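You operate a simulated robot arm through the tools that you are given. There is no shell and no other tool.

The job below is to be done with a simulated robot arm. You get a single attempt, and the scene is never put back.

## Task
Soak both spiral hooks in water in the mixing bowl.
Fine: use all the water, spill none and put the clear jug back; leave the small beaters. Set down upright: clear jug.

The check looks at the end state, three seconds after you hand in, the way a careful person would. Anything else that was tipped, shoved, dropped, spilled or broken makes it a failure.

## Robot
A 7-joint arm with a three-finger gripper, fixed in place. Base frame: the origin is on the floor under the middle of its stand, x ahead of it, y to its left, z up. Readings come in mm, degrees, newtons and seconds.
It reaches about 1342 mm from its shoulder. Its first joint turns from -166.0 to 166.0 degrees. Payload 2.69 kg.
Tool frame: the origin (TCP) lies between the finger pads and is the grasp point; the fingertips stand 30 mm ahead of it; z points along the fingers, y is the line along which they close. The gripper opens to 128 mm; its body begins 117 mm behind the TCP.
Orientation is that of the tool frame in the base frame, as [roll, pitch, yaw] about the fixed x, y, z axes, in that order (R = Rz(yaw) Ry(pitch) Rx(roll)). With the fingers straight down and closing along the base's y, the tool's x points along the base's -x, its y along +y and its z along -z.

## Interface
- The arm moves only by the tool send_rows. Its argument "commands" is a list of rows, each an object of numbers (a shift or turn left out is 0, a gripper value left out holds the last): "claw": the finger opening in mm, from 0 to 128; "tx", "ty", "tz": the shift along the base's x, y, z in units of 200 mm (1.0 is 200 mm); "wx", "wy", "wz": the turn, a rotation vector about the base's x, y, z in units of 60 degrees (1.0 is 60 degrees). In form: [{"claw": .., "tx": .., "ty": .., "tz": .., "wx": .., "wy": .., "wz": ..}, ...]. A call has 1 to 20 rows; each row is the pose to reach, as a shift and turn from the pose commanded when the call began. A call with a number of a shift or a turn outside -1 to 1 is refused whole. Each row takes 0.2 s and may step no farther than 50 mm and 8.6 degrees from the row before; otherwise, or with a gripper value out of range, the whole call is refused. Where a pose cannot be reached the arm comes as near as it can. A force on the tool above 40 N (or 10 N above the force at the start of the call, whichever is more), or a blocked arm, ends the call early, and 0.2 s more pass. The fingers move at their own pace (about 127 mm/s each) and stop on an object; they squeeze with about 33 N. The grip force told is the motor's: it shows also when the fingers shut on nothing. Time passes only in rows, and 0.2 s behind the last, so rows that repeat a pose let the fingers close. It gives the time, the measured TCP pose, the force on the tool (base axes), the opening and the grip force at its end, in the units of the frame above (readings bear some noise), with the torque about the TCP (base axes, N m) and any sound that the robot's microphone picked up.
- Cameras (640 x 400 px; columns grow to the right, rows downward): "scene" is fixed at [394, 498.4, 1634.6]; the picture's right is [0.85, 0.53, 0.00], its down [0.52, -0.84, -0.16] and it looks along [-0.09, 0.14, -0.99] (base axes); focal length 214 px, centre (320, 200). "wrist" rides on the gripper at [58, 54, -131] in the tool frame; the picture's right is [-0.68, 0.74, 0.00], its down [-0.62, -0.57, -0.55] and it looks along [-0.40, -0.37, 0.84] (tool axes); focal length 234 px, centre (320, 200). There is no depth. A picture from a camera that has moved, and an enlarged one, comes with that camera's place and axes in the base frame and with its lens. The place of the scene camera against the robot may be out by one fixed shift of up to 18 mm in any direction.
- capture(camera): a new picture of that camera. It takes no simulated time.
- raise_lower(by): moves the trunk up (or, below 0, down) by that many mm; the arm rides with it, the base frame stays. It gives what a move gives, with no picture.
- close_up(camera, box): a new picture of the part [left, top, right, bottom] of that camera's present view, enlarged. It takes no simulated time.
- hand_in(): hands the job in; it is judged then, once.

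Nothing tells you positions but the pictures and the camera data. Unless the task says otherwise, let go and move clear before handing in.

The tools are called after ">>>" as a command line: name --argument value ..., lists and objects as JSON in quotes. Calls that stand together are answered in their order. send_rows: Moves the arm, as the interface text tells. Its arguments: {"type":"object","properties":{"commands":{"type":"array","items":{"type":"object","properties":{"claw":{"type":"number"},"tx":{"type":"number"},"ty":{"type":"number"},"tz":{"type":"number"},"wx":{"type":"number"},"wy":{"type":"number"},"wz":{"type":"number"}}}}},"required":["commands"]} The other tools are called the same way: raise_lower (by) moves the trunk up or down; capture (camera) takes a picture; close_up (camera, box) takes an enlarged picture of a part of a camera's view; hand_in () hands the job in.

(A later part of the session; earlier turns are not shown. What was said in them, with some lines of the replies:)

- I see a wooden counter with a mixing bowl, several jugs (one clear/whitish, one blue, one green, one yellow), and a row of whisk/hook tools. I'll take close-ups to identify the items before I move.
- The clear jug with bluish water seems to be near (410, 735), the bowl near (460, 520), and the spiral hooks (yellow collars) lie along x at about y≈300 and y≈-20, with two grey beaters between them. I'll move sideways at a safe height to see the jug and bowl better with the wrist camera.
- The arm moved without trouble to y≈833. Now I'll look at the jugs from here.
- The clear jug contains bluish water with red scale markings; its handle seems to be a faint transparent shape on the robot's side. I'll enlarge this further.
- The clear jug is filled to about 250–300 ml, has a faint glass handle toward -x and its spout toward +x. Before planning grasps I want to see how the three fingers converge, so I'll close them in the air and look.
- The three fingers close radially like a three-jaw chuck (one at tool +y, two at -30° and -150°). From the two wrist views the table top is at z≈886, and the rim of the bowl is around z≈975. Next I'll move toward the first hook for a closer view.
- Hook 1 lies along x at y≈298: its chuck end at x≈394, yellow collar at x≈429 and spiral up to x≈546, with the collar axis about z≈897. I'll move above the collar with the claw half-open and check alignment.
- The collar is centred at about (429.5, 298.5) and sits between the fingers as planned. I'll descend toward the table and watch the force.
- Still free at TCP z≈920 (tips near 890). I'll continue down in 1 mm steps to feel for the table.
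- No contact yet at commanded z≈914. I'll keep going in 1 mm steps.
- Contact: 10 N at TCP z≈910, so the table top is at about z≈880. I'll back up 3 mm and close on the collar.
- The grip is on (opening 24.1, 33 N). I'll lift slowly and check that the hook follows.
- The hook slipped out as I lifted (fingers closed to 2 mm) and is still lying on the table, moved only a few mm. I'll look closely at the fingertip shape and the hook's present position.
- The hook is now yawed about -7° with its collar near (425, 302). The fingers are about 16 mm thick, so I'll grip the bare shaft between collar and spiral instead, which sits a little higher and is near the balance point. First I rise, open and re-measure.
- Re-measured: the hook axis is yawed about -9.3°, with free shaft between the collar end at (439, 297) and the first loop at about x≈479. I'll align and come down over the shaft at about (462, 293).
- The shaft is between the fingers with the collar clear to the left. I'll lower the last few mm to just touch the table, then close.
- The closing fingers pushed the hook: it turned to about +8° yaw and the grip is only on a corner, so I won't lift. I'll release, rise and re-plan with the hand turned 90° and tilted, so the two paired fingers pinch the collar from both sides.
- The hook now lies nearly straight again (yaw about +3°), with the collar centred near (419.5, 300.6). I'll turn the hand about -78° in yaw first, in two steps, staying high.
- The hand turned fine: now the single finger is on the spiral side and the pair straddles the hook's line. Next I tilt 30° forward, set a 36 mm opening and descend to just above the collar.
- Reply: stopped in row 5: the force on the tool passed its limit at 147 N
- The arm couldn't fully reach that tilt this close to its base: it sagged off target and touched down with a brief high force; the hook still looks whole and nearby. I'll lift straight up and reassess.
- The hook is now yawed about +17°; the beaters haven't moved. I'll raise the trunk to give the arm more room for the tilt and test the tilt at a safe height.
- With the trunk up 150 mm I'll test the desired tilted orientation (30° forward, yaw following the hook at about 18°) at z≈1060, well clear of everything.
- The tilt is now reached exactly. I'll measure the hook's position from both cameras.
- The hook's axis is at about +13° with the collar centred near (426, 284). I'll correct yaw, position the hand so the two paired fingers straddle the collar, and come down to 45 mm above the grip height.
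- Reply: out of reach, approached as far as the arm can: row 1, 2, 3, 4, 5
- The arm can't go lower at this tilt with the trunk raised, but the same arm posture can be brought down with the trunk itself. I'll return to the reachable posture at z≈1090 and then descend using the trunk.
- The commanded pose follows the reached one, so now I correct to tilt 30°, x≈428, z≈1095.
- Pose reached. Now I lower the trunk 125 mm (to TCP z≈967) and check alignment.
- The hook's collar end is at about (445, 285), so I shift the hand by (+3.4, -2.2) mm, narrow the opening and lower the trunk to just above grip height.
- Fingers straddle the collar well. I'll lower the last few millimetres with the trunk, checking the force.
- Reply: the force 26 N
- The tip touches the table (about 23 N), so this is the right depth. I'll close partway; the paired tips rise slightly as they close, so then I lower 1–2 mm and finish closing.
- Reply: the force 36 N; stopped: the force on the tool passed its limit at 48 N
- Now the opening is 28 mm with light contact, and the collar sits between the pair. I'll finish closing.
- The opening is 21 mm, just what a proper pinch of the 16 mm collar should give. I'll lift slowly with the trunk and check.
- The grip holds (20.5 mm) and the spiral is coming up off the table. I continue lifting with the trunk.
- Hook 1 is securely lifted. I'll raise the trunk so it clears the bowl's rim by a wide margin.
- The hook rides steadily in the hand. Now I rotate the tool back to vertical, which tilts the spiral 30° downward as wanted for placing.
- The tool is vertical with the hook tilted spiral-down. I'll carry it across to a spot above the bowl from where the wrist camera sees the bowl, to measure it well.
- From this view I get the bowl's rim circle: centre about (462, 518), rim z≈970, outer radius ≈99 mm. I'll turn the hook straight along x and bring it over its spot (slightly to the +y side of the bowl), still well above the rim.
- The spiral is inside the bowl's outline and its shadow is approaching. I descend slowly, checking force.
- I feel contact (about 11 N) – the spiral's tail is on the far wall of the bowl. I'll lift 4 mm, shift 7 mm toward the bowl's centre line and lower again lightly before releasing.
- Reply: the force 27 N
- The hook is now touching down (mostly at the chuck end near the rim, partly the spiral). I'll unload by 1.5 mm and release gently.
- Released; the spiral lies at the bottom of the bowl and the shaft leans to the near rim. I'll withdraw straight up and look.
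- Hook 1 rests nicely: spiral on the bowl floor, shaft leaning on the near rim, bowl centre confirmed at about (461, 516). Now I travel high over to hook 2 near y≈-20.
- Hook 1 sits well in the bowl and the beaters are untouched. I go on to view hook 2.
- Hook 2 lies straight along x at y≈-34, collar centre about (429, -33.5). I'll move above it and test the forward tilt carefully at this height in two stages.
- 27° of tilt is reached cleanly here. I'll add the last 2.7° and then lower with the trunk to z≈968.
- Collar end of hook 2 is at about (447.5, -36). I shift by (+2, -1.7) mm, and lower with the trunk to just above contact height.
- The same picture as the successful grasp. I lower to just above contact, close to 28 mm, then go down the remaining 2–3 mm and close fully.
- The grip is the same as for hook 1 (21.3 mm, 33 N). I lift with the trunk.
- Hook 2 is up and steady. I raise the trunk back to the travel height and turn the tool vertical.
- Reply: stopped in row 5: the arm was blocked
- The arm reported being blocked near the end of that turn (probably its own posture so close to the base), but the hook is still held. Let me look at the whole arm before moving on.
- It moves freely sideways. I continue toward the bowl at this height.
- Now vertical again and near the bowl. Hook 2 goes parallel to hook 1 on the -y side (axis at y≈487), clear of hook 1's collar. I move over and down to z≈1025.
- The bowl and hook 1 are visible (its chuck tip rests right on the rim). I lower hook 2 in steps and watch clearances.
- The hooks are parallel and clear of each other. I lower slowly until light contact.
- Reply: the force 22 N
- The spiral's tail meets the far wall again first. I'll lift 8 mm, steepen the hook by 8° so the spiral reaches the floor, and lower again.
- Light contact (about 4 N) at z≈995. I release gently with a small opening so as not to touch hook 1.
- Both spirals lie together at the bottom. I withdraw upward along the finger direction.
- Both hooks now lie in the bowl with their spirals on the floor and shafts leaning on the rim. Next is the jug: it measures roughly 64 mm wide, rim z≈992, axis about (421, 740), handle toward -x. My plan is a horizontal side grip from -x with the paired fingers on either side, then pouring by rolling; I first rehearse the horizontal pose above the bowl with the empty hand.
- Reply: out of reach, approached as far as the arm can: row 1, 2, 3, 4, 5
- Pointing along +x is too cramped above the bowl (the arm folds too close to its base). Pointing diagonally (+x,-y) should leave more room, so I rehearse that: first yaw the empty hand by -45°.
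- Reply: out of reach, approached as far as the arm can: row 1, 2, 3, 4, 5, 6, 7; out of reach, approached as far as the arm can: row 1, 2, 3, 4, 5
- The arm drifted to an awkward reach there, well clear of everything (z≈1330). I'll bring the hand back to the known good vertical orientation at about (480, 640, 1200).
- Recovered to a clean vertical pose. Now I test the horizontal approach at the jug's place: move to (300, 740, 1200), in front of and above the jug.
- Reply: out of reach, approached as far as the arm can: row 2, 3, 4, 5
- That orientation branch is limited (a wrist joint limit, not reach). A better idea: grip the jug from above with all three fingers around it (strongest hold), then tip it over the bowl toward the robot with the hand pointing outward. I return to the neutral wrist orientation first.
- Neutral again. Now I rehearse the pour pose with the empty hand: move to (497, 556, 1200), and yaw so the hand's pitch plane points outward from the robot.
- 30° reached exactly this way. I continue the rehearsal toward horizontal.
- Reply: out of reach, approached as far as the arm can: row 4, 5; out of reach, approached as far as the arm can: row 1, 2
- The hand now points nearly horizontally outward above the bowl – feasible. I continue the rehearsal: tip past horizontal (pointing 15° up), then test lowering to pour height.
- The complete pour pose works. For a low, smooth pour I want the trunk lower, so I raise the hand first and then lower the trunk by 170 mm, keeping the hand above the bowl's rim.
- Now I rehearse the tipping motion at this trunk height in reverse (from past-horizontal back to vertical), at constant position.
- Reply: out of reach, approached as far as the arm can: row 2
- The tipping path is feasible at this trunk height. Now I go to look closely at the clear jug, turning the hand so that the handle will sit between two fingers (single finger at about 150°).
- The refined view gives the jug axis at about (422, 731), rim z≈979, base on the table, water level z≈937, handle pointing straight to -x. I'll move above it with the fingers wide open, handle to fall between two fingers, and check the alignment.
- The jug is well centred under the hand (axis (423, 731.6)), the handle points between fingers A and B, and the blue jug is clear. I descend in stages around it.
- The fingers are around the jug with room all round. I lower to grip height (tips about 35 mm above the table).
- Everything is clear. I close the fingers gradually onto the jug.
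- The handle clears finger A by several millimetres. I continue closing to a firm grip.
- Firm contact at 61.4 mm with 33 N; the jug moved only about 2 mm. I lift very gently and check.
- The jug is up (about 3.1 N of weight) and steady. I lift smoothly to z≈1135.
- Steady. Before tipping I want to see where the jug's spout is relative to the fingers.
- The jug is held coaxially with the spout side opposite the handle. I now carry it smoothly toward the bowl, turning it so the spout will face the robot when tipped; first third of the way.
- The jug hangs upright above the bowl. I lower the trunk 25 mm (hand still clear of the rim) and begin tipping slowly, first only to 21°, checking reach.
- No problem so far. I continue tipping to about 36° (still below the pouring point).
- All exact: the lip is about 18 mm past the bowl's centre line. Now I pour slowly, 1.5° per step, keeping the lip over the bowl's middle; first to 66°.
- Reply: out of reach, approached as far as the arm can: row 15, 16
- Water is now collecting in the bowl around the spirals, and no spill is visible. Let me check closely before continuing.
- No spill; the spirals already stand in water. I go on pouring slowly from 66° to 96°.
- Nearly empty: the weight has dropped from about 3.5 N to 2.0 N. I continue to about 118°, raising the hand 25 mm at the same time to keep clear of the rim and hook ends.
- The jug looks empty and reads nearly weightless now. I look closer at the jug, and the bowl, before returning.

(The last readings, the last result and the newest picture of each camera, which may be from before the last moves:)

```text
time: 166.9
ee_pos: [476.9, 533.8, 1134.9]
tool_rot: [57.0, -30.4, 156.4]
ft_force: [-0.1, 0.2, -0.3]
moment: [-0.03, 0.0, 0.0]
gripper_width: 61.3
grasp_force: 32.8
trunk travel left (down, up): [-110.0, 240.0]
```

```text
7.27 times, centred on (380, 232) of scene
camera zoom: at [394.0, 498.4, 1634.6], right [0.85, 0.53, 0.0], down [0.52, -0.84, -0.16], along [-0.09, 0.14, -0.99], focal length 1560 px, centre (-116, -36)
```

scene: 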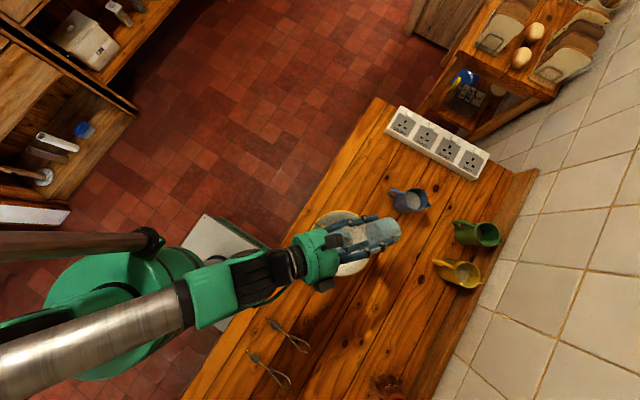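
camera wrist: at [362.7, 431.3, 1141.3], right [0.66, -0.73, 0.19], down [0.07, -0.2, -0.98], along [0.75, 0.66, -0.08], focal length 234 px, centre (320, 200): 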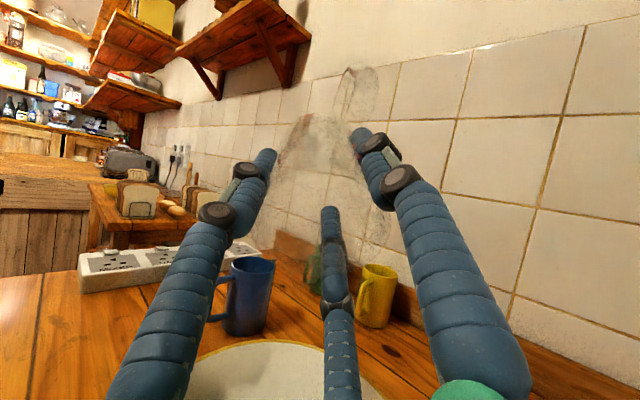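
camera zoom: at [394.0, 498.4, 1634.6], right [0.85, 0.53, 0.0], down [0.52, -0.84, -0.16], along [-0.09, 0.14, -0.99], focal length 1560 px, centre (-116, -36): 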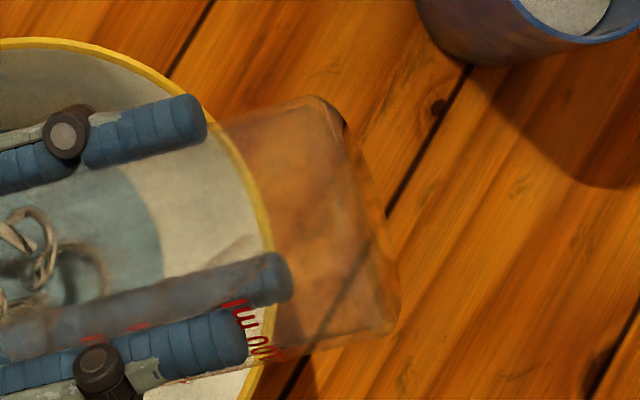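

The jug is completely empty. I tip it back upright over the bowl.

>>> send_rows --commands '[{"wx": -0.04, "wy": 0.0356, "tx": 0.008, "ty": 0.009}, {"wx": -0.11, "wy": 0.098, "tx": 0.02, "ty": 0.022}, {"wx": -0.18, "wy": 0.1604, "tx": 0.032, "ty": 0.036}, {"wx": -0.25, "wy": 0.2227, "tx": 0.044, "ty": 0.05}, {"wx": -0.32, "wy": 0.2851, "tx": 0.056, "ty": 0.063}, {"wx": -0.39, "wy": 0.3475, "tx": 0.068, "ty": 0.077}, {"wx": -0.46, "wy": 0.4099, "tx": 0.08, "ty": 0.09}, {"wx": -0.53, "wy": 0.4722, "tx": 0.092, "ty": 0.103}, {"wx": -0.6, "wy": 0.5346, "tx": 0.1, "ty": 0.112}, {"wx": -0.67, "wy": 0.597, "tx": 0.1, "ty": 0.112}, {"wx": -0.7466, "wy": 0.6652, "tx": 0.1, "ty": 0.112}, {"wx": -0.7466, "wy": 0.6652, "tx": 0.1, "ty": 0.112}]'

>>> send_rows --commands '[{"wx": -0.07, "wy": 0.0624, "tx": 0.007, "ty": 0.008}, {"wx": -0.14, "wy": 0.1247, "tx": 0.014, "ty": 0.016}, {"wx": -0.21, "wy": 0.1871, "tx": 0.021, "ty": 0.024}, {"wx": -0.28, "wy": 0.2495, "tx": 0.028, "ty": 0.031}, {"wx": -0.35, "wy": 0.3118, "tx": 0.035, "ty": 0.039}, {"wx": -0.42, "wy": 0.3742, "tx": 0.042, "ty": 0.047}, {"wx": -0.49, "wy": 0.4366, "tx": 0.049, "ty": 0.055}, {"wx": -0.56, "wy": 0.499, "tx": 0.056, "ty": 0.063}, {"wx": -0.63, "wy": 0.5613, "tx": 0.06, "ty": 0.067}, {"wx": -0.69, "wy": 0.6148, "tx": 0.06, "ty": 0.067}, {"wx": -0.7217, "wy": 0.643, "tx": 0.06, "ty": 0.067}, {"wx": -0.7217, "wy": 0.643, "tx": 0.06, "ty": 0.067}]'

>>> capture --camera "wrist"

```text
time: 169.6
ee_pos: [496.6, 555.7, 1133.8]
tool_rot: [127.4, -29.0, 118.0]
ft_force: [0.3, 0.5, -1.6]
moment: [-0.05, 0.05, 0.02]
gripper_width: 61.5
grasp_force: 32.7
trunk travel left (down, up): [-110.0, 240.0]
```

```text
time: 172.2
ee_pos: [501.2, 560.4, 1118.7]
tool_rot: [144.1, -21.9, 110.5]
ft_force: [0.0, 0.8, -1.4]
moment: [-0.02, 0.04, 0.0]
gripper_width: 61.3
grasp_force: 32.6
out of reach, approached as far as the arm can: row 4, 5, 6, 7, 8, 9, 10, 11, 12
trunk travel left (down, up): [-110.0, 240.0]
```

```text
taken
camera wrist: at [469.6, 550.7, 1267.8], right [0.83, -0.53, 0.15], down [-0.52, -0.85, -0.13], along [0.19, 0.03, -0.98], focal length 234 px, centre (320, 200)
```

wrist: 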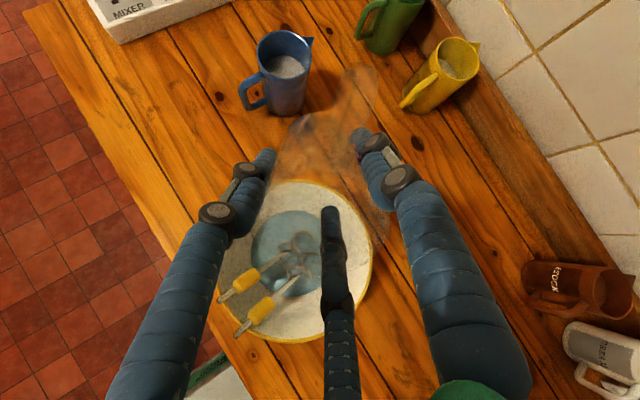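

The arm met a narrow reach limit at this height (it passed fine at z≈1110 before). The jug is still tilted 41° and empty; I lower to z≈1109 as I continue upright.

>>> send_rows --commands '[{"tz": -0.025}, {"tz": -0.0485, "wx": -0.03, "wy": 0.0273}, {"tz": -0.0485, "wx": -0.09, "wy": 0.0818, "tx": 0.007, "ty": 0.008}, {"tz": -0.0485, "wx": -0.16, "wy": 0.1454, "tx": 0.014, "ty": 0.017}, {"tz": -0.0485, "wx": -0.23, "wy": 0.209, "tx": 0.021, "ty": 0.025}, {"tz": -0.0485, "wx": -0.3, "wy": 0.2727, "tx": 0.028, "ty": 0.033}, {"tz": -0.0485, "wx": -0.37, "wy": 0.3363, "tx": 0.0365, "ty": 0.043}, {"tz": -0.0485, "wx": -0.44, "wy": 0.4, "tx": 0.0365, "ty": 0.043}, {"tz": -0.0485, "wx": -0.509, "wy": 0.4626, "tx": 0.0365, "ty": 0.043}, {"tz": -0.0485, "wx": -0.509, "wy": 0.4626, "tx": 0.0365, "ty": 0.043}]'

>>> capture --camera "wrist"

```text
time: 174.3
ee_pos: [503.1, 560.2, 1113.5]
tool_rot: [144.4, -21.6, 110.3]
ft_force: [-0.3, 0.1, -1.2]
moment: [-0.03, 0.01, 0.01]
gripper_width: 61.2
grasp_force: 33.6
out of reach, approached as far as the arm can: row 2, 3, 4, 5, 6, 7, 8, 9, 10
trunk travel left (down, up): [-110.0, 240.0]
```

```text
taken
camera wrist: at [471.1, 551.4, 1263.2], right [0.83, -0.53, 0.15], down [-0.52, -0.85, -0.12], along [0.19, 0.02, -0.98], focal length 234 px, centre (320, 200)
```

wrist: 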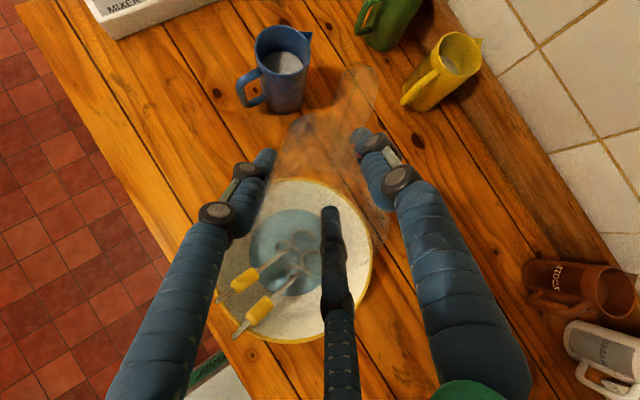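

The elbow has drifted to a joint limit. In my rehearsal this worked with the trunk about 40–60 mm higher, so I raise the trunk and lower the arm relative to it before turning upright.

>>> raise_lower --by 60

>>> send_rows --commands '[{"tz": -0.05}, {"tz": -0.12}, {"tz": -0.2}, {"tz": -0.27}, {"tz": -0.3}, {"tz": -0.3}]'

```text
time: 175.3
ee_pos: [503.4, 560.4, 1173.8]
tool_rot: [144.3, -21.6, 110.1]
ft_force: [0.3, -0.5, -2.1]
moment: [-0.03, 0.01, 0.01]
gripper_width: 61.2
grasp_force: 32.8
trunk travel left (down, up): [-170.0, 180.0]
```

```text
time: 176.8
ee_pos: [502.5, 560.4, 1115.3]
tool_rot: [144.4, -21.8, 110.1]
ft_force: [0.1, 0.3, -1.7]
moment: [-0.01, 0.01, -0.02]
gripper_width: 61.3
grasp_force: 33.6
trunk travel left (down, up): [-170.0, 180.0]
```

That went through. Now I continue turning the jug upright.

>>> send_rows --commands '[{"wx": -0.05, "wy": 0.0454, "tx": 0.004, "ty": 0.005}, {"wx": -0.12, "wy": 0.109, "tx": 0.01, "ty": 0.012}, {"wx": -0.19, "wy": 0.1727, "tx": 0.016, "ty": 0.02}, {"wx": -0.26, "wy": 0.2363, "tx": 0.022, "ty": 0.028}, {"wx": -0.33, "wy": 0.3, "tx": 0.028, "ty": 0.036}, {"wx": -0.4, "wy": 0.3636, "tx": 0.03, "ty": 0.043}, {"wx": -0.46, "wy": 0.418, "tx": 0.03, "ty": 0.043}, {"wx": -0.505, "wy": 0.459, "tx": 0.03, "ty": 0.043}, {"wx": -0.505, "wy": 0.459, "tx": 0.03, "ty": 0.043}]'

```text
time: 178.8
ee_pos: [497.9, 555.4, 1081.4]
tool_rot: [169.0, 4.5, 102.8]
ft_force: [-1.7, 0.0, -4.9]
moment: [-0.15, -0.18, -0.05]
gripper_width: 61.3
grasp_force: 32.9
out of reach, approached as far as the arm can: row 2, 3, 4, 5, 6, 7, 8, 9
trunk travel left (down, up): [-170.0, 180.0]
```

>>> capture --camera "wrist"

>>> capture --camera "scene"

```text
taken
camera wrist: at [509.8, 629.6, 1214.8], right [0.85, -0.49, 0.19], down [-0.51, -0.71, 0.48], along [-0.09, -0.51, -0.86], focal length 234 px, centre (320, 200)
```

wrist: 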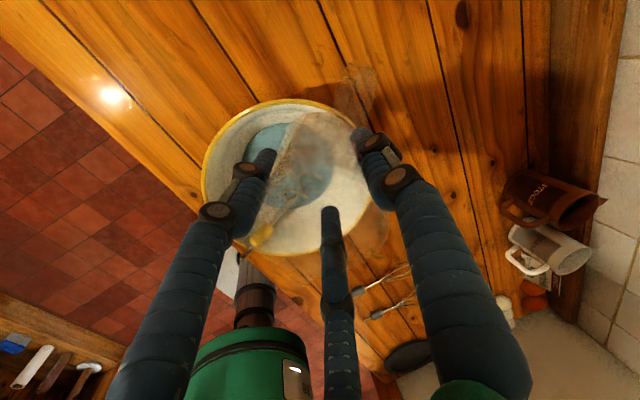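

```text
taken
```

scene: 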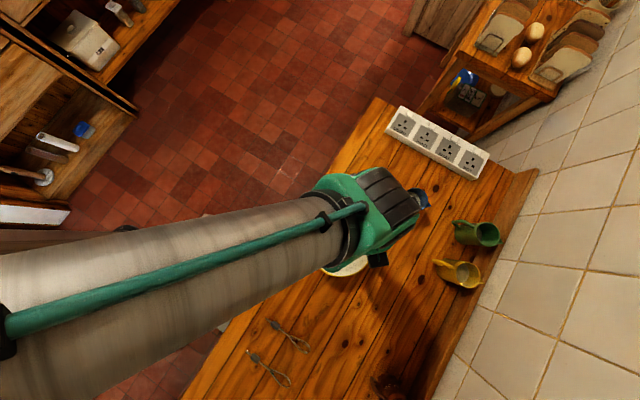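

The arm swung through to its over-the-top posture; the jug is still firmly held and empty, tilted about 12°, and nothing was touched. I lift and straighten it to vertical.

>>> send_rows --commands '[{"tz": 0.04}, {"tz": 0.1, "wx": 0.006, "wy": 0.039}, {"tz": 0.16, "wx": 0.0126, "wy": 0.0781}, {"tz": 0.22, "wx": 0.019, "wy": 0.117}, {"tz": 0.26, "wx": 0.025, "wy": 0.156}, {"tz": 0.28, "wx": 0.0315, "wy": 0.1953}, {"tz": 0.28, "wx": 0.0315, "wy": 0.1953}]'

>>> capture --camera "wrist"

```text
time: 180.3
ee_pos: [488.1, 544.1, 1112.5]
tool_rot: [169.7, 6.1, 102.6]
ft_force: [1.2, -0.1, -1.8]
moment: [-0.02, 0.06, 0.02]
gripper_width: 61.6
grasp_force: 33.0
out of reach, approached as far as the arm can: row 2, 3, 4, 5, 6, 7
trunk travel left (down, up): [-170.0, 180.0]
```

```text
taken
camera wrist: at [501.7, 622.4, 1243.6], right [0.85, -0.49, 0.2], down [-0.52, -0.69, 0.5], along [-0.1, -0.53, -0.84], focal length 234 px, centre (320, 200)
```

wrist: 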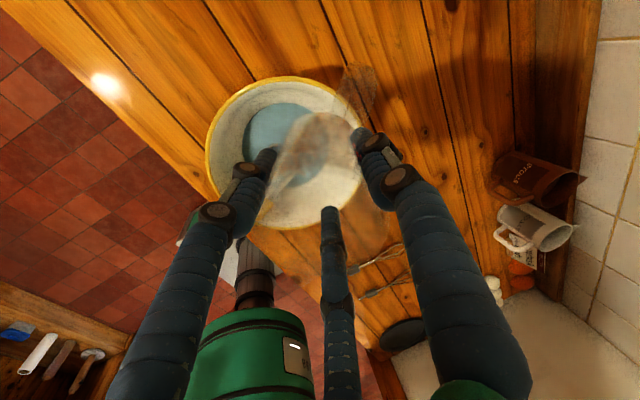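

A joint is at its limit here. Turning the hand back toward neutral yaw should free it (the jug is empty and must be turned back anyway).

>>> send_rows --commands '[{"wz": 0.08}, {"wz": 0.18}, {"wz": 0.28}, {"wz": 0.38}, {"wz": 0.48}, {"wz": 0.48}]'

>>> capture --camera "wrist"

```text
time: 181.8
ee_pos: [475.1, 533.3, 1093.6]
tool_rot: [169.1, 7.1, 131.3]
ft_force: [-2.2, -2.0, -1.4]
moment: [0.14, -0.15, 0.05]
gripper_width: 61.3
grasp_force: 33.3
out of reach, approached as far as the arm can: row 3, 4, 5, 6
trunk travel left (down, up): [-170.0, 180.0]
```

```text
taken
camera wrist: at [447.3, 607.4, 1222.7], right [0.97, -0.02, 0.22], down [-0.13, -0.85, 0.5], along [0.18, -0.52, -0.83], focal length 234 px, centre (320, 200)
```

wrist: 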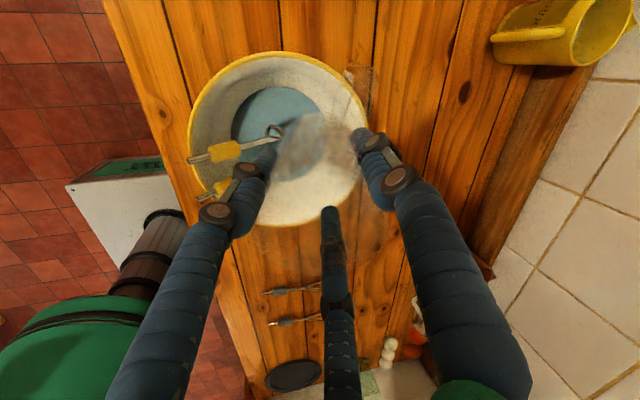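

The yaw came back but the hand sagged a little inward (still well above the bowl). I test small translations to see which way it is free: up and toward the jug's home.

>>> send_rows --commands '[{"tz": 0.03, "ty": 0.03}, {"tz": 0.06, "ty": 0.08}, {"tz": 0.1, "ty": 0.13}, {"tz": 0.1, "ty": 0.15}, {"tz": 0.1, "ty": 0.15}]'

```text
time: 182.9
ee_pos: [477.0, 534.4, 1091.9]
tool_rot: [169.1, 7.0, 131.2]
ft_force: [-0.2, 1.1, -1.8]
moment: [0.0, 0.01, 0.01]
gripper_width: 61.1
grasp_force: 33.1
out of reach, approached as far as the arm can: row 1, 2, 3, 4, 5
trunk travel left (down, up): [-170.0, 180.0]
```

>>> capture --camera "scene"

>>> send_rows --commands '[{"tz": -0.02, "ty": -0.03, "tx": -0.02}, {"tz": -0.02, "ty": -0.05, "tx": -0.04}, {"tz": -0.02, "ty": -0.05, "tx": -0.04}]'

```text
taken
```

scene: 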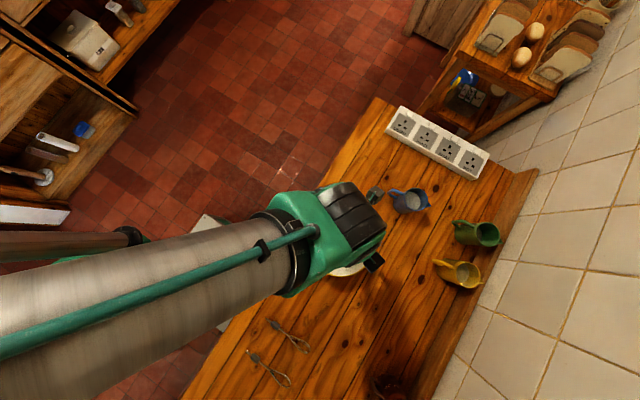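

```text
time: 183.8
ee_pos: [476.7, 535.1, 1092.2]
tool_rot: [169.1, 7.1, 131.2]
ft_force: [-0.3, -0.6, -1.6]
moment: [-0.02, 0.02, 0.03]
gripper_width: 61.2
grasp_force: 32.7
out of reach, approached as far as the arm can: row 1, 2, 3
trunk travel left (down, up): [-170.0, 180.0]
```

>>> send_rows --commands '[{"wx": 0.06, "wy": -0.053}, {"wx": 0.12, "wy": -0.106}, {"wx": 0.18, "wy": -0.16}, {"wx": 0.18, "wy": -0.16}]'

```text
time: 184.8
ee_pos: [477.0, 535.1, 1092.3]
tool_rot: [155.3, 4.2, 130.0]
ft_force: [-0.6, 0.2, -2.0]
moment: [-0.01, -0.01, 0.01]
gripper_width: 61.5
grasp_force: 32.6
trunk travel left (down, up): [-170.0, 180.0]
```

Tilting that way is free. From this tilt I try moving up and outward again.

>>> send_rows --commands '[{"tz": 0.03, "wx": 0.06, "wy": -0.053}, {"tz": 0.06, "wx": 0.12, "wy": -0.106}, {"tz": 0.1, "wx": 0.18, "wy": -0.16}, {"tz": 0.13, "wx": 0.24, "wy": -0.213}, {"tz": 0.13, "wx": 0.24, "wy": -0.213}]'

>>> capture --camera "scene"

```text
time: 185.9
ee_pos: [477.4, 534.2, 1117.9]
tool_rot: [136.2, 1.3, 129.2]
ft_force: [0.0, -0.6, -0.7]
moment: [0.0, 0.01, 0.03]
gripper_width: 61.2
grasp_force: 33.0
trunk travel left (down, up): [-170.0, 180.0]
```

```text
taken
```

scene: 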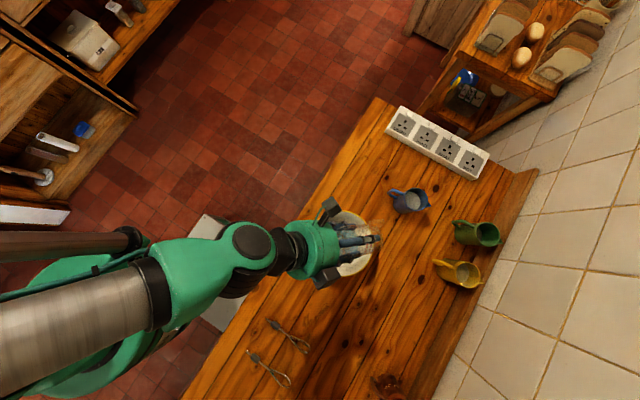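

Free again, and the wrist is now on the robot's side as during the pour. I'll re-enter the posture of my successful rehearsal: tilt to about 75°, realign, set the trunk, then come upright at the proper height.

>>> send_rows --commands '[{"wx": 0.06, "wy": -0.08, "tz": 0.03}, {"wx": 0.125, "wy": -0.16, "tz": 0.06}, {"wx": 0.19, "wy": -0.245, "tz": 0.09}, {"wx": 0.255, "wy": -0.33, "tz": 0.12}, {"wx": 0.3167, "wy": -0.4083, "tz": 0.15}, {"wx": 0.3167, "wy": -0.4083, "tz": 0.15}]'

>>> send_rows --commands '[{"wz": 0.05, "tx": 0.03, "ty": 0.03, "tz": 0.03}, {"wz": 0.11, "tx": 0.07, "ty": 0.07, "tz": 0.07}, {"wz": 0.175, "tx": 0.11, "ty": 0.11, "tz": 0.12}, {"wz": 0.175, "tx": 0.15, "ty": 0.155, "tz": 0.15}, {"wz": 0.175, "tx": 0.15, "ty": 0.155, "tz": 0.15}]'

```text
time: 187.3
ee_pos: [477.8, 535.5, 1148.5]
tool_rot: [105.0, 1.7, 128.2]
ft_force: [0.3, 0.0, -1.2]
moment: [-0.02, 0.0, -0.02]
gripper_width: 61.4
grasp_force: 33.0
trunk travel left (down, up): [-170.0, 180.0]
```

```text
time: 188.6
ee_pos: [507.4, 565.6, 1178.9]
tool_rot: [105.2, 1.8, 138.8]
ft_force: [0.6, 0.3, -1.4]
moment: [-0.01, 0.03, -0.04]
gripper_width: 61.1
grasp_force: 32.8
trunk travel left (down, up): [-170.0, 180.0]
```

>>> raise_lower --by -35

>>> send_rows --commands '[{"tz": -0.05}, {"tz": -0.1}, {"tz": -0.14}, {"tz": -0.14}]'

>>> send_rows --commands '[{"wx": -0.06, "wy": 0.0535}, {"wx": -0.13, "wy": 0.116}, {"wx": -0.2, "wy": 0.178}, {"wx": -0.27, "wy": 0.2406}, {"wx": -0.336, "wy": 0.2994}, {"wx": -0.336, "wy": 0.2994}]'

```text
time: 189.3
ee_pos: [506.6, 566.0, 1142.3]
tool_rot: [105.3, 1.6, 138.7]
ft_force: [0.5, 0.5, -2.0]
moment: [-0.04, 0.02, 0.03]
gripper_width: 61.4
grasp_force: 32.9
trunk travel left (down, up): [-135.0, 215.0]
```

```text
time: 190.3
ee_pos: [507.5, 565.3, 1115.2]
tool_rot: [105.2, 1.7, 138.8]
ft_force: [0.3, 0.1, -1.1]
moment: [-0.08, 0.0, -0.01]
gripper_width: 61.2
grasp_force: 32.9
trunk travel left (down, up): [-135.0, 215.0]
```

```text
time: 191.7
ee_pos: [508.3, 567.2, 1113.5]
tool_rot: [132.3, 1.4, 139.6]
ft_force: [-0.5, 0.4, -2.2]
moment: [-0.01, 0.02, 0.02]
gripper_width: 61.6
grasp_force: 33.0
trunk travel left (down, up): [-135.0, 215.0]
```

Same state as in the rehearsal (tilt 48°). Now the last part to vertical, with the same steps that worked before.

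>>> send_rows --commands '[{"wx": -0.1, "wy": 0.089}, {"wx": -0.2, "wy": 0.178}, {"wx": -0.3, "wy": 0.267}, {"wx": -0.4, "wy": 0.356}, {"wx": -0.5, "wy": 0.4455}, {"wx": -0.5936, "wy": 0.5288}, {"wx": -0.5936, "wy": 0.5288}]'

>>> capture --camera "wrist"

```text
time: 193.3
ee_pos: [508.2, 565.9, 1114.8]
tool_rot: [180.0, 0.0, 140.1]
ft_force: [0.1, 0.8, -1.2]
moment: [-0.04, 0.01, 0.01]
gripper_width: 61.6
grasp_force: 32.8
out of reach, approached as far as the arm can: row 1, 2
trunk travel left (down, up): [-135.0, 215.0]
```

```text
taken
camera wrist: at [497.6, 644.8, 1245.2], right [0.99, 0.13, 0.0], down [0.11, -0.83, 0.55], along [0.07, -0.54, -0.84], focal length 234 px, centre (320, 200)
```

wrist: 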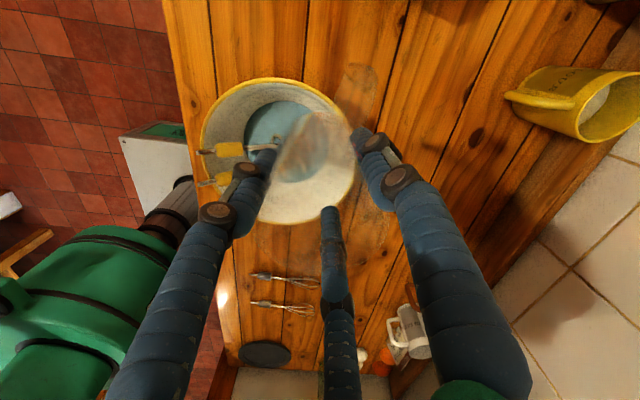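

Upright again, and the jug sits in the hand as before. Now I carry it back to its place, turning it to its original orientation.

>>> send_rows --commands '[{"wz": 0.08, "tz": 0.03}, {"wz": 0.2, "tx": -0.03, "ty": 0.06, "tz": 0.07}, {"wz": 0.33, "tx": -0.07, "ty": 0.13, "tz": 0.1}, {"wz": 0.46, "tx": -0.11, "ty": 0.21, "tz": 0.1}, {"wz": 0.59, "tx": -0.15, "ty": 0.29, "tz": 0.1}, {"wz": 0.72, "tx": -0.19, "ty": 0.37, "tz": 0.1}, {"wz": 0.84, "tx": -0.22, "ty": 0.43, "tz": 0.1}, {"wz": 0.92, "tx": -0.24, "ty": 0.47, "tz": 0.1}, {"wz": 0.95, "tx": -0.25, "ty": 0.49, "tz": 0.1}, {"wz": 0.95, "tx": -0.25, "ty": 0.49, "tz": 0.1}]'

>>> send_rows --commands '[{"wz": 0.06, "tx": -0.01, "ty": 0.02}, {"wz": 0.16, "tx": -0.04, "ty": 0.08}, {"wz": 0.28, "tx": -0.08, "ty": 0.15}, {"wz": 0.4, "tx": -0.11, "ty": 0.22}, {"wz": 0.51, "tx": -0.14, "ty": 0.28}, {"wz": 0.59, "tx": -0.165, "ty": 0.32}, {"wz": 0.633, "tx": -0.1785, "ty": 0.34}, {"wz": 0.633, "tx": -0.1785, "ty": 0.34}]'

>>> capture --camera "wrist"

```text
time: 195.5
ee_pos: [457.2, 665.1, 1135.6]
tool_rot: [179.8, -0.1, -162.9]
ft_force: [1.0, 0.9, -1.1]
moment: [-0.01, 0.01, -0.02]
gripper_width: 61.3
grasp_force: 32.7
trunk travel left (down, up): [-135.0, 215.0]
```

```text
time: 197.3
ee_pos: [422.3, 732.7, 1133.5]
tool_rot: [180.0, -0.1, -124.8]
ft_force: [-1.1, 0.3, -0.9]
moment: [-0.01, -0.07, 0.04]
gripper_width: 61.2
grasp_force: 32.9
trunk travel left (down, up): [-135.0, 215.0]
```

```text
taken
camera wrist: at [344.5, 715.2, 1265.2], right [-0.22, 0.98, 0.0], down [0.82, 0.18, 0.55], along [0.53, 0.12, -0.84], focal length 234 px, centre (320, 200)
```

wrist: 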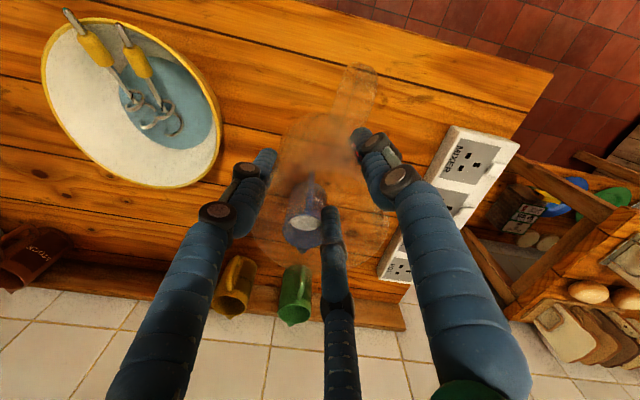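

The jug is right above its original spot, and the bowl shows water with both spirals in it. I lower gently.

>>> send_rows --commands '[{"tz": -0.05}, {"tz": -0.15}, {"tz": -0.28}, {"tz": -0.42}, {"tz": -0.56}, {"tz": -0.68}, {"tz": -0.78}, {"tz": -0.85}, {"tz": -0.9}, {"tz": -0.925}, {"tz": -0.925}]'

>>> capture --camera "wrist"

>>> send_rows --commands '[{"tz": -0.005}, {"tz": -0.01}, {"tz": -0.01}]'

```text
time: 199.7
ee_pos: [422.3, 733.3, 949.5]
tool_rot: [180.0, -0.2, -124.9]
ft_force: [0.0, 0.9, -2.7]
moment: [0.01, -0.01, 0.01]
gripper_width: 61.4
grasp_force: 33.0
trunk travel left (down, up): [-135.0, 215.0]
```

```text
taken
camera wrist: at [344.8, 715.3, 1079.4], right [-0.22, 0.98, 0.0], down [0.82, 0.18, 0.55], along [0.53, 0.12, -0.84], focal length 234 px, centre (320, 200)
```

wrist: 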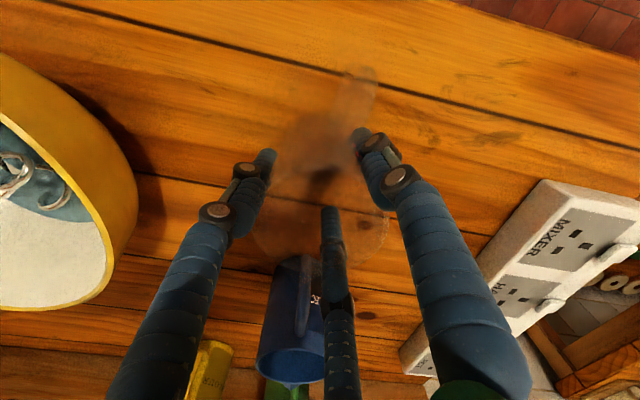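

```text
time: 200.5
ee_pos: [421.9, 732.8, 947.1]
tool_rot: [179.9, -0.1, -124.9]
ft_force: [-0.3, 0.2, 0.0]
moment: [-0.12, 0.0, -0.01]
gripper_width: 61.4
grasp_force: 33.1
trunk travel left (down, up): [-135.0, 215.0]
```

>>> send_rows --commands '[{"tz": -0.005}, {"tz": -0.0075}, {"tz": -0.0075}]'

```text
time: 201.3
ee_pos: [421.5, 732.8, 947.8]
tool_rot: [180.0, 0.0, -125.0]
ft_force: [-3.3, -1.7, 13.1]
moment: [-0.63, 0.29, -0.06]
gripper_width: 61.4
grasp_force: 32.9
trunk travel left (down, up): [-135.0, 215.0]
```

The base touches at its -y edge first, so the jug is about 2° off level in the hand. I lift 2 mm, level it by turning the hand -1.8° about x, and set down again.

>>> send_rows --commands '[{"tz": 0.01}, {"tz": 0.01, "wx": -0.015}, {"tz": 0.01, "wx": -0.03}, {"tz": 0.0025, "wx": -0.03}, {"tz": 0.0025, "wx": -0.03}]'

>>> send_rows --commands '[{"tz": -0.005}, {"tz": -0.01}, {"tz": -0.01}]'

```text
time: 202.5
ee_pos: [421.1, 732.3, 948.7]
tool_rot: [-179.1, -1.4, -124.9]
ft_force: [0.6, 1.1, 16.5]
moment: [0.7, 0.01, 0.01]
gripper_width: 61.5
grasp_force: 32.7
trunk travel left (down, up): [-135.0, 215.0]
```

```text
time: 203.3
ee_pos: [421.4, 731.7, 947.4]
tool_rot: [-179.1, -1.3, -124.9]
ft_force: [0.3, -5.7, 30.6]
moment: [0.69, 0.18, 0.04]
gripper_width: 61.7
grasp_force: 32.8
trunk travel left (down, up): [-135.0, 215.0]
```

Slightly over-corrected (now the +y edge touches). I lift, go back half of that angle, and lower lightly.

>>> send_rows --commands '[{"tz": 0.02}, {"tz": 0.02, "wx": 0.015}, {"tz": 0.015, "wx": 0.015}, {"tz": 0.01, "wx": 0.015}, {"tz": 0.01, "wx": 0.015}]'

```text
time: 204.5
ee_pos: [421.6, 731.3, 947.6]
tool_rot: [-179.6, -0.8, -125.0]
ft_force: [-1.7, -6.0, 11.3]
moment: [-0.43, 0.17, 0.03]
gripper_width: 61.3
grasp_force: 32.9
trunk travel left (down, up): [-135.0, 215.0]
```

Balanced contact now – the base is flat on the table. I ease the load and open the fingers slowly.

>>> send_rows --commands '[{"tz": 0.003}, {"tz": 0.003, "claw": 62}, {"tz": 0.003, "claw": 63}, {"tz": 0.003, "claw": 65}, {"tz": 0.003, "claw": 68}, {"tz": 0.003, "claw": 72}, {"tz": 0.003, "claw": 78}, {"tz": 0.003, "claw": 86}, {"tz": 0.003, "claw": 96}, {"tz": 0.003, "claw": 106}, {"tz": 0.003, "claw": 110}, {"tz": 0.003, "claw": 110}]'

>>> capture --camera "wrist"

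>>> close_up --camera "scene" --box '[320, 130, 440, 220]'

```text
time: 207.1
ee_pos: [420.9, 733.1, 947.2]
tool_rot: [-179.5, -0.8, -124.9]
ft_force: [-0.2, -0.3, 0.7]
moment: [-0.01, -0.01, -0.02]
gripper_width: 110.0
grasp_force: 0.0
trunk travel left (down, up): [-135.0, 215.0]
```

```text
taken
camera wrist: at [344.9, 716.7, 1077.9], right [-0.22, 0.98, -0.01], down [0.82, 0.19, 0.54], along [0.53, 0.11, -0.84], focal length 234 px, centre (320, 200)
```

wrist: 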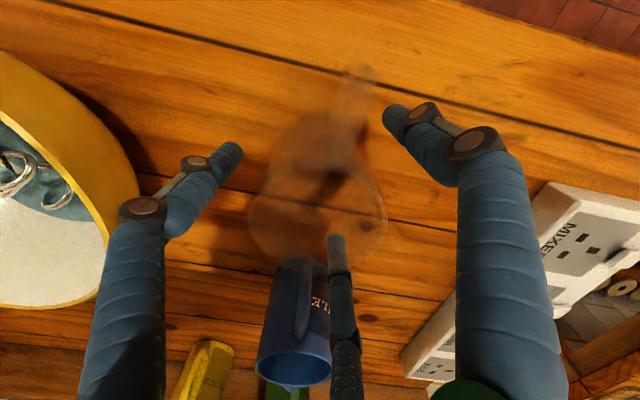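

```text
4.44 times, centred on (380, 175) of scene
camera zoom: at [394.0, 498.4, 1634.6], right [0.85, 0.53, 0.0], down [0.52, -0.84, -0.16], along [-0.09, 0.14, -0.99], focal length 953 px, centre (53, 311)
```

zoom: 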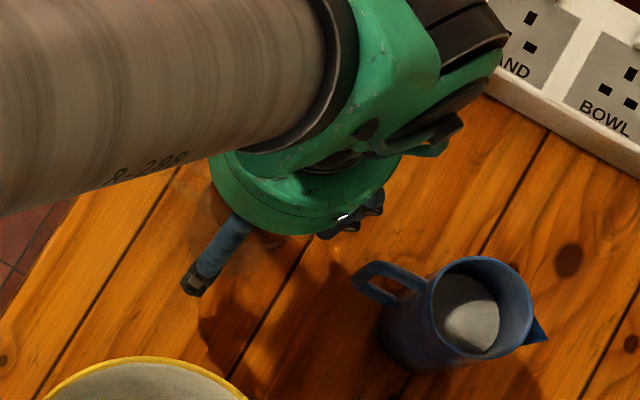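

The jug stands upright in its place, looking the same as before I took it. I withdraw straight up.

>>> send_rows --commands '[{"tz": 0.03}, {"tz": 0.1}, {"tz": 0.2}, {"tz": 0.35}, {"tz": 0.55}, {"tz": 0.75}, {"tz": 0.95}, {"tz": 0.95}]'

>>> send_rows --commands '[{"tx": -0.2}, {"tx": -0.4, "ty": 0.05}, {"tx": -0.6, "ty": 0.1}, {"tx": -0.8, "ty": 0.15}, {"tx": -0.8, "ty": 0.15}]'

>>> capture --camera "wrist"

>>> capture --camera "scene"

```text
time: 208.9
ee_pos: [422.1, 732.0, 1137.9]
tool_rot: [-179.7, -0.8, -124.8]
ft_force: [-0.3, -0.6, -0.1]
moment: [0.05, -0.04, -0.01]
gripper_width: 109.9
grasp_force: 0.0
trunk travel left (down, up): [-135.0, 215.0]
```

```text
time: 210.1
ee_pos: [259.8, 762.3, 1138.0]
tool_rot: [-179.6, -0.8, -124.9]
ft_force: [-0.8, -0.4, 0.7]
moment: [0.0, -0.09, 0.02]
gripper_width: 109.9
grasp_force: 0.0
trunk travel left (down, up): [-135.0, 215.0]
```

```text
taken
camera wrist: at [183.8, 746.4, 1268.2], right [-0.22, 0.98, -0.01], down [0.82, 0.19, 0.54], along [0.53, 0.11, -0.84], focal length 234 px, centre (320, 200)
```

wrist: 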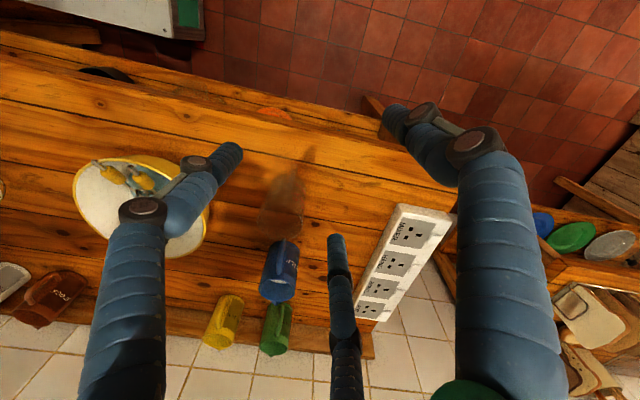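

```text
taken
```

scene: 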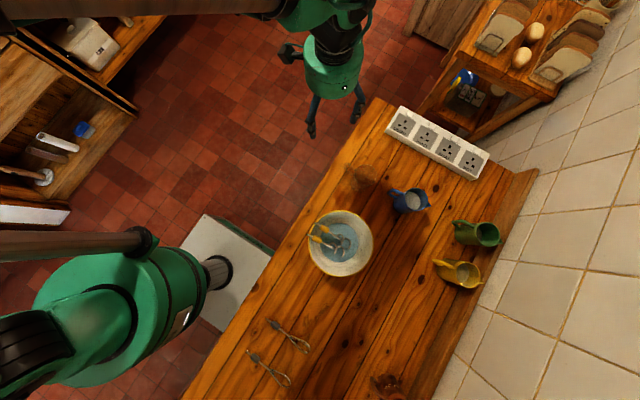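

Everything is clear now. I check the final state in close-up: the bowl with hooks, the jug, and the beaters.

>>> close_up --camera "scene" --box '[300, 200, 385, 285]'

>>> close_up --camera "scene" --box '[330, 145, 400, 200]'

>>> close_up --camera "scene" --box '[200, 270, 400, 400]'

>>> close_up --camera "wrist" --box '[230, 140, 340, 260]'

```text
4.71 times, centred on (342, 242) of scene
camera zoom: at [394.0, 498.4, 1634.6], right [0.85, 0.53, 0.0], down [0.52, -0.84, -0.16], along [-0.09, 0.14, -0.99], focal length 1009 px, centre (214, 0)
```

zoom: 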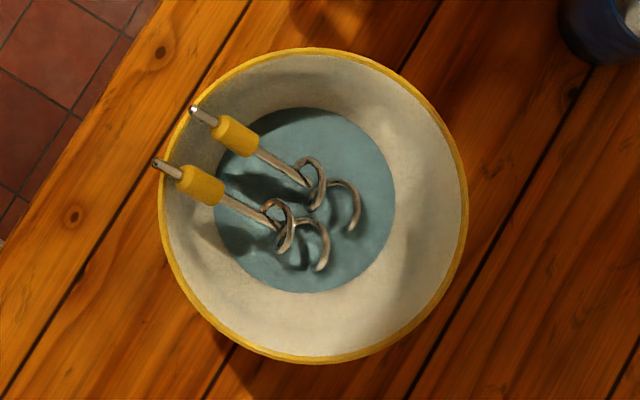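

```text
7.27 times, centred on (365, 172) of scene
camera zoom: at [394.0, 498.4, 1634.6], right [0.85, 0.53, 0.0], down [0.52, -0.84, -0.16], along [-0.09, 0.14, -0.99], focal length 1560 px, centre (-7, 400)
```

zoom: 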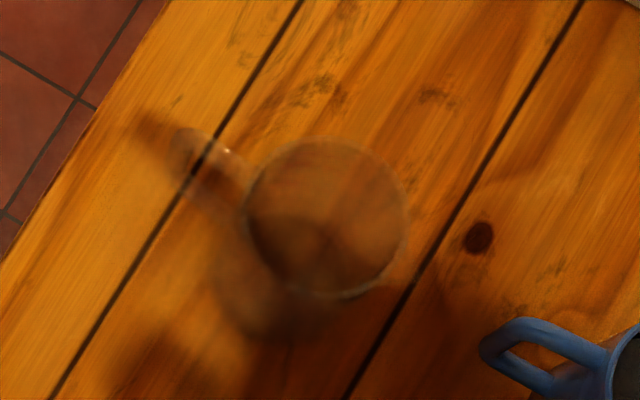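

```text
3.08 times, centred on (300, 335) of scene
camera zoom: at [394.0, 498.4, 1634.6], right [0.85, 0.53, 0.0], down [0.52, -0.84, -0.16], along [-0.09, 0.14, -0.99], focal length 660 px, centre (382, -215)
```

zoom: 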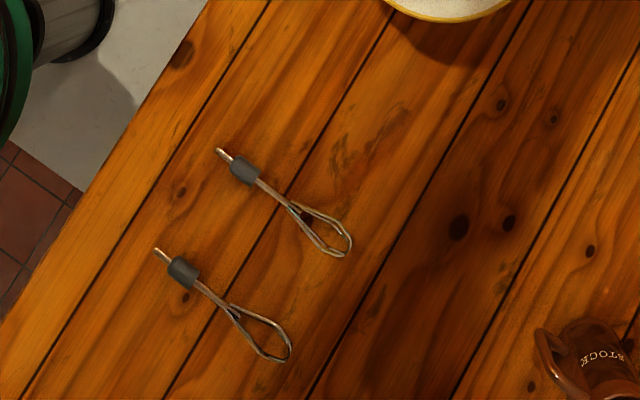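

```text
3.33 times, centred on (285, 200) of wrist
camera zoom: at [183.8, 746.4, 1268.2], right [-0.22, 0.98, -0.01], down [0.82, 0.19, 0.54], along [0.53, 0.11, -0.84], focal length 781 px, centre (437, 200)
```

zoom: 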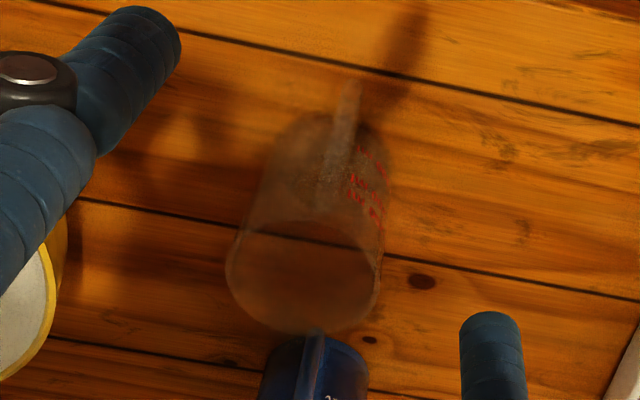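

The final state looks right:
- **Hooks:** both spirals sit in the water on the bowl floor.
- **Jug:** the clear jug is empty and upright, within about 2 mm of where it started.
- **Beaters and table:** the beaters and other jugs haven't moved, and I see no spill on the table.

The arm is clear, so I hand in.

>>> hand_in

```text
The job is handed in.
```

I've handed the job in: both spiral hooks are in the mixing bowl, with their spirals standing in water on the bowl floor.

- **Water:** all of it went from the clear jug into the bowl. It's shallow, so the tops of the spirals stick out above the surface. I saw no spill in the last pictures.
- **Clear jug:** it's empty, upright and back in its place, within about 2 mm by the camera.
- **Hooks:** the shafts lean on the near rim of the bowl, with the ends just reaching or slightly past it.
- **Beaters and other jugs:** they look unmoved in the final pictures.

The first two attempts to pick up the first hook failed and moved it a few centimetres on the table. On the next try the gripper came down hard (147 N) and turned the hook further. I saw no damage in the pictures, and nothing else was touched.
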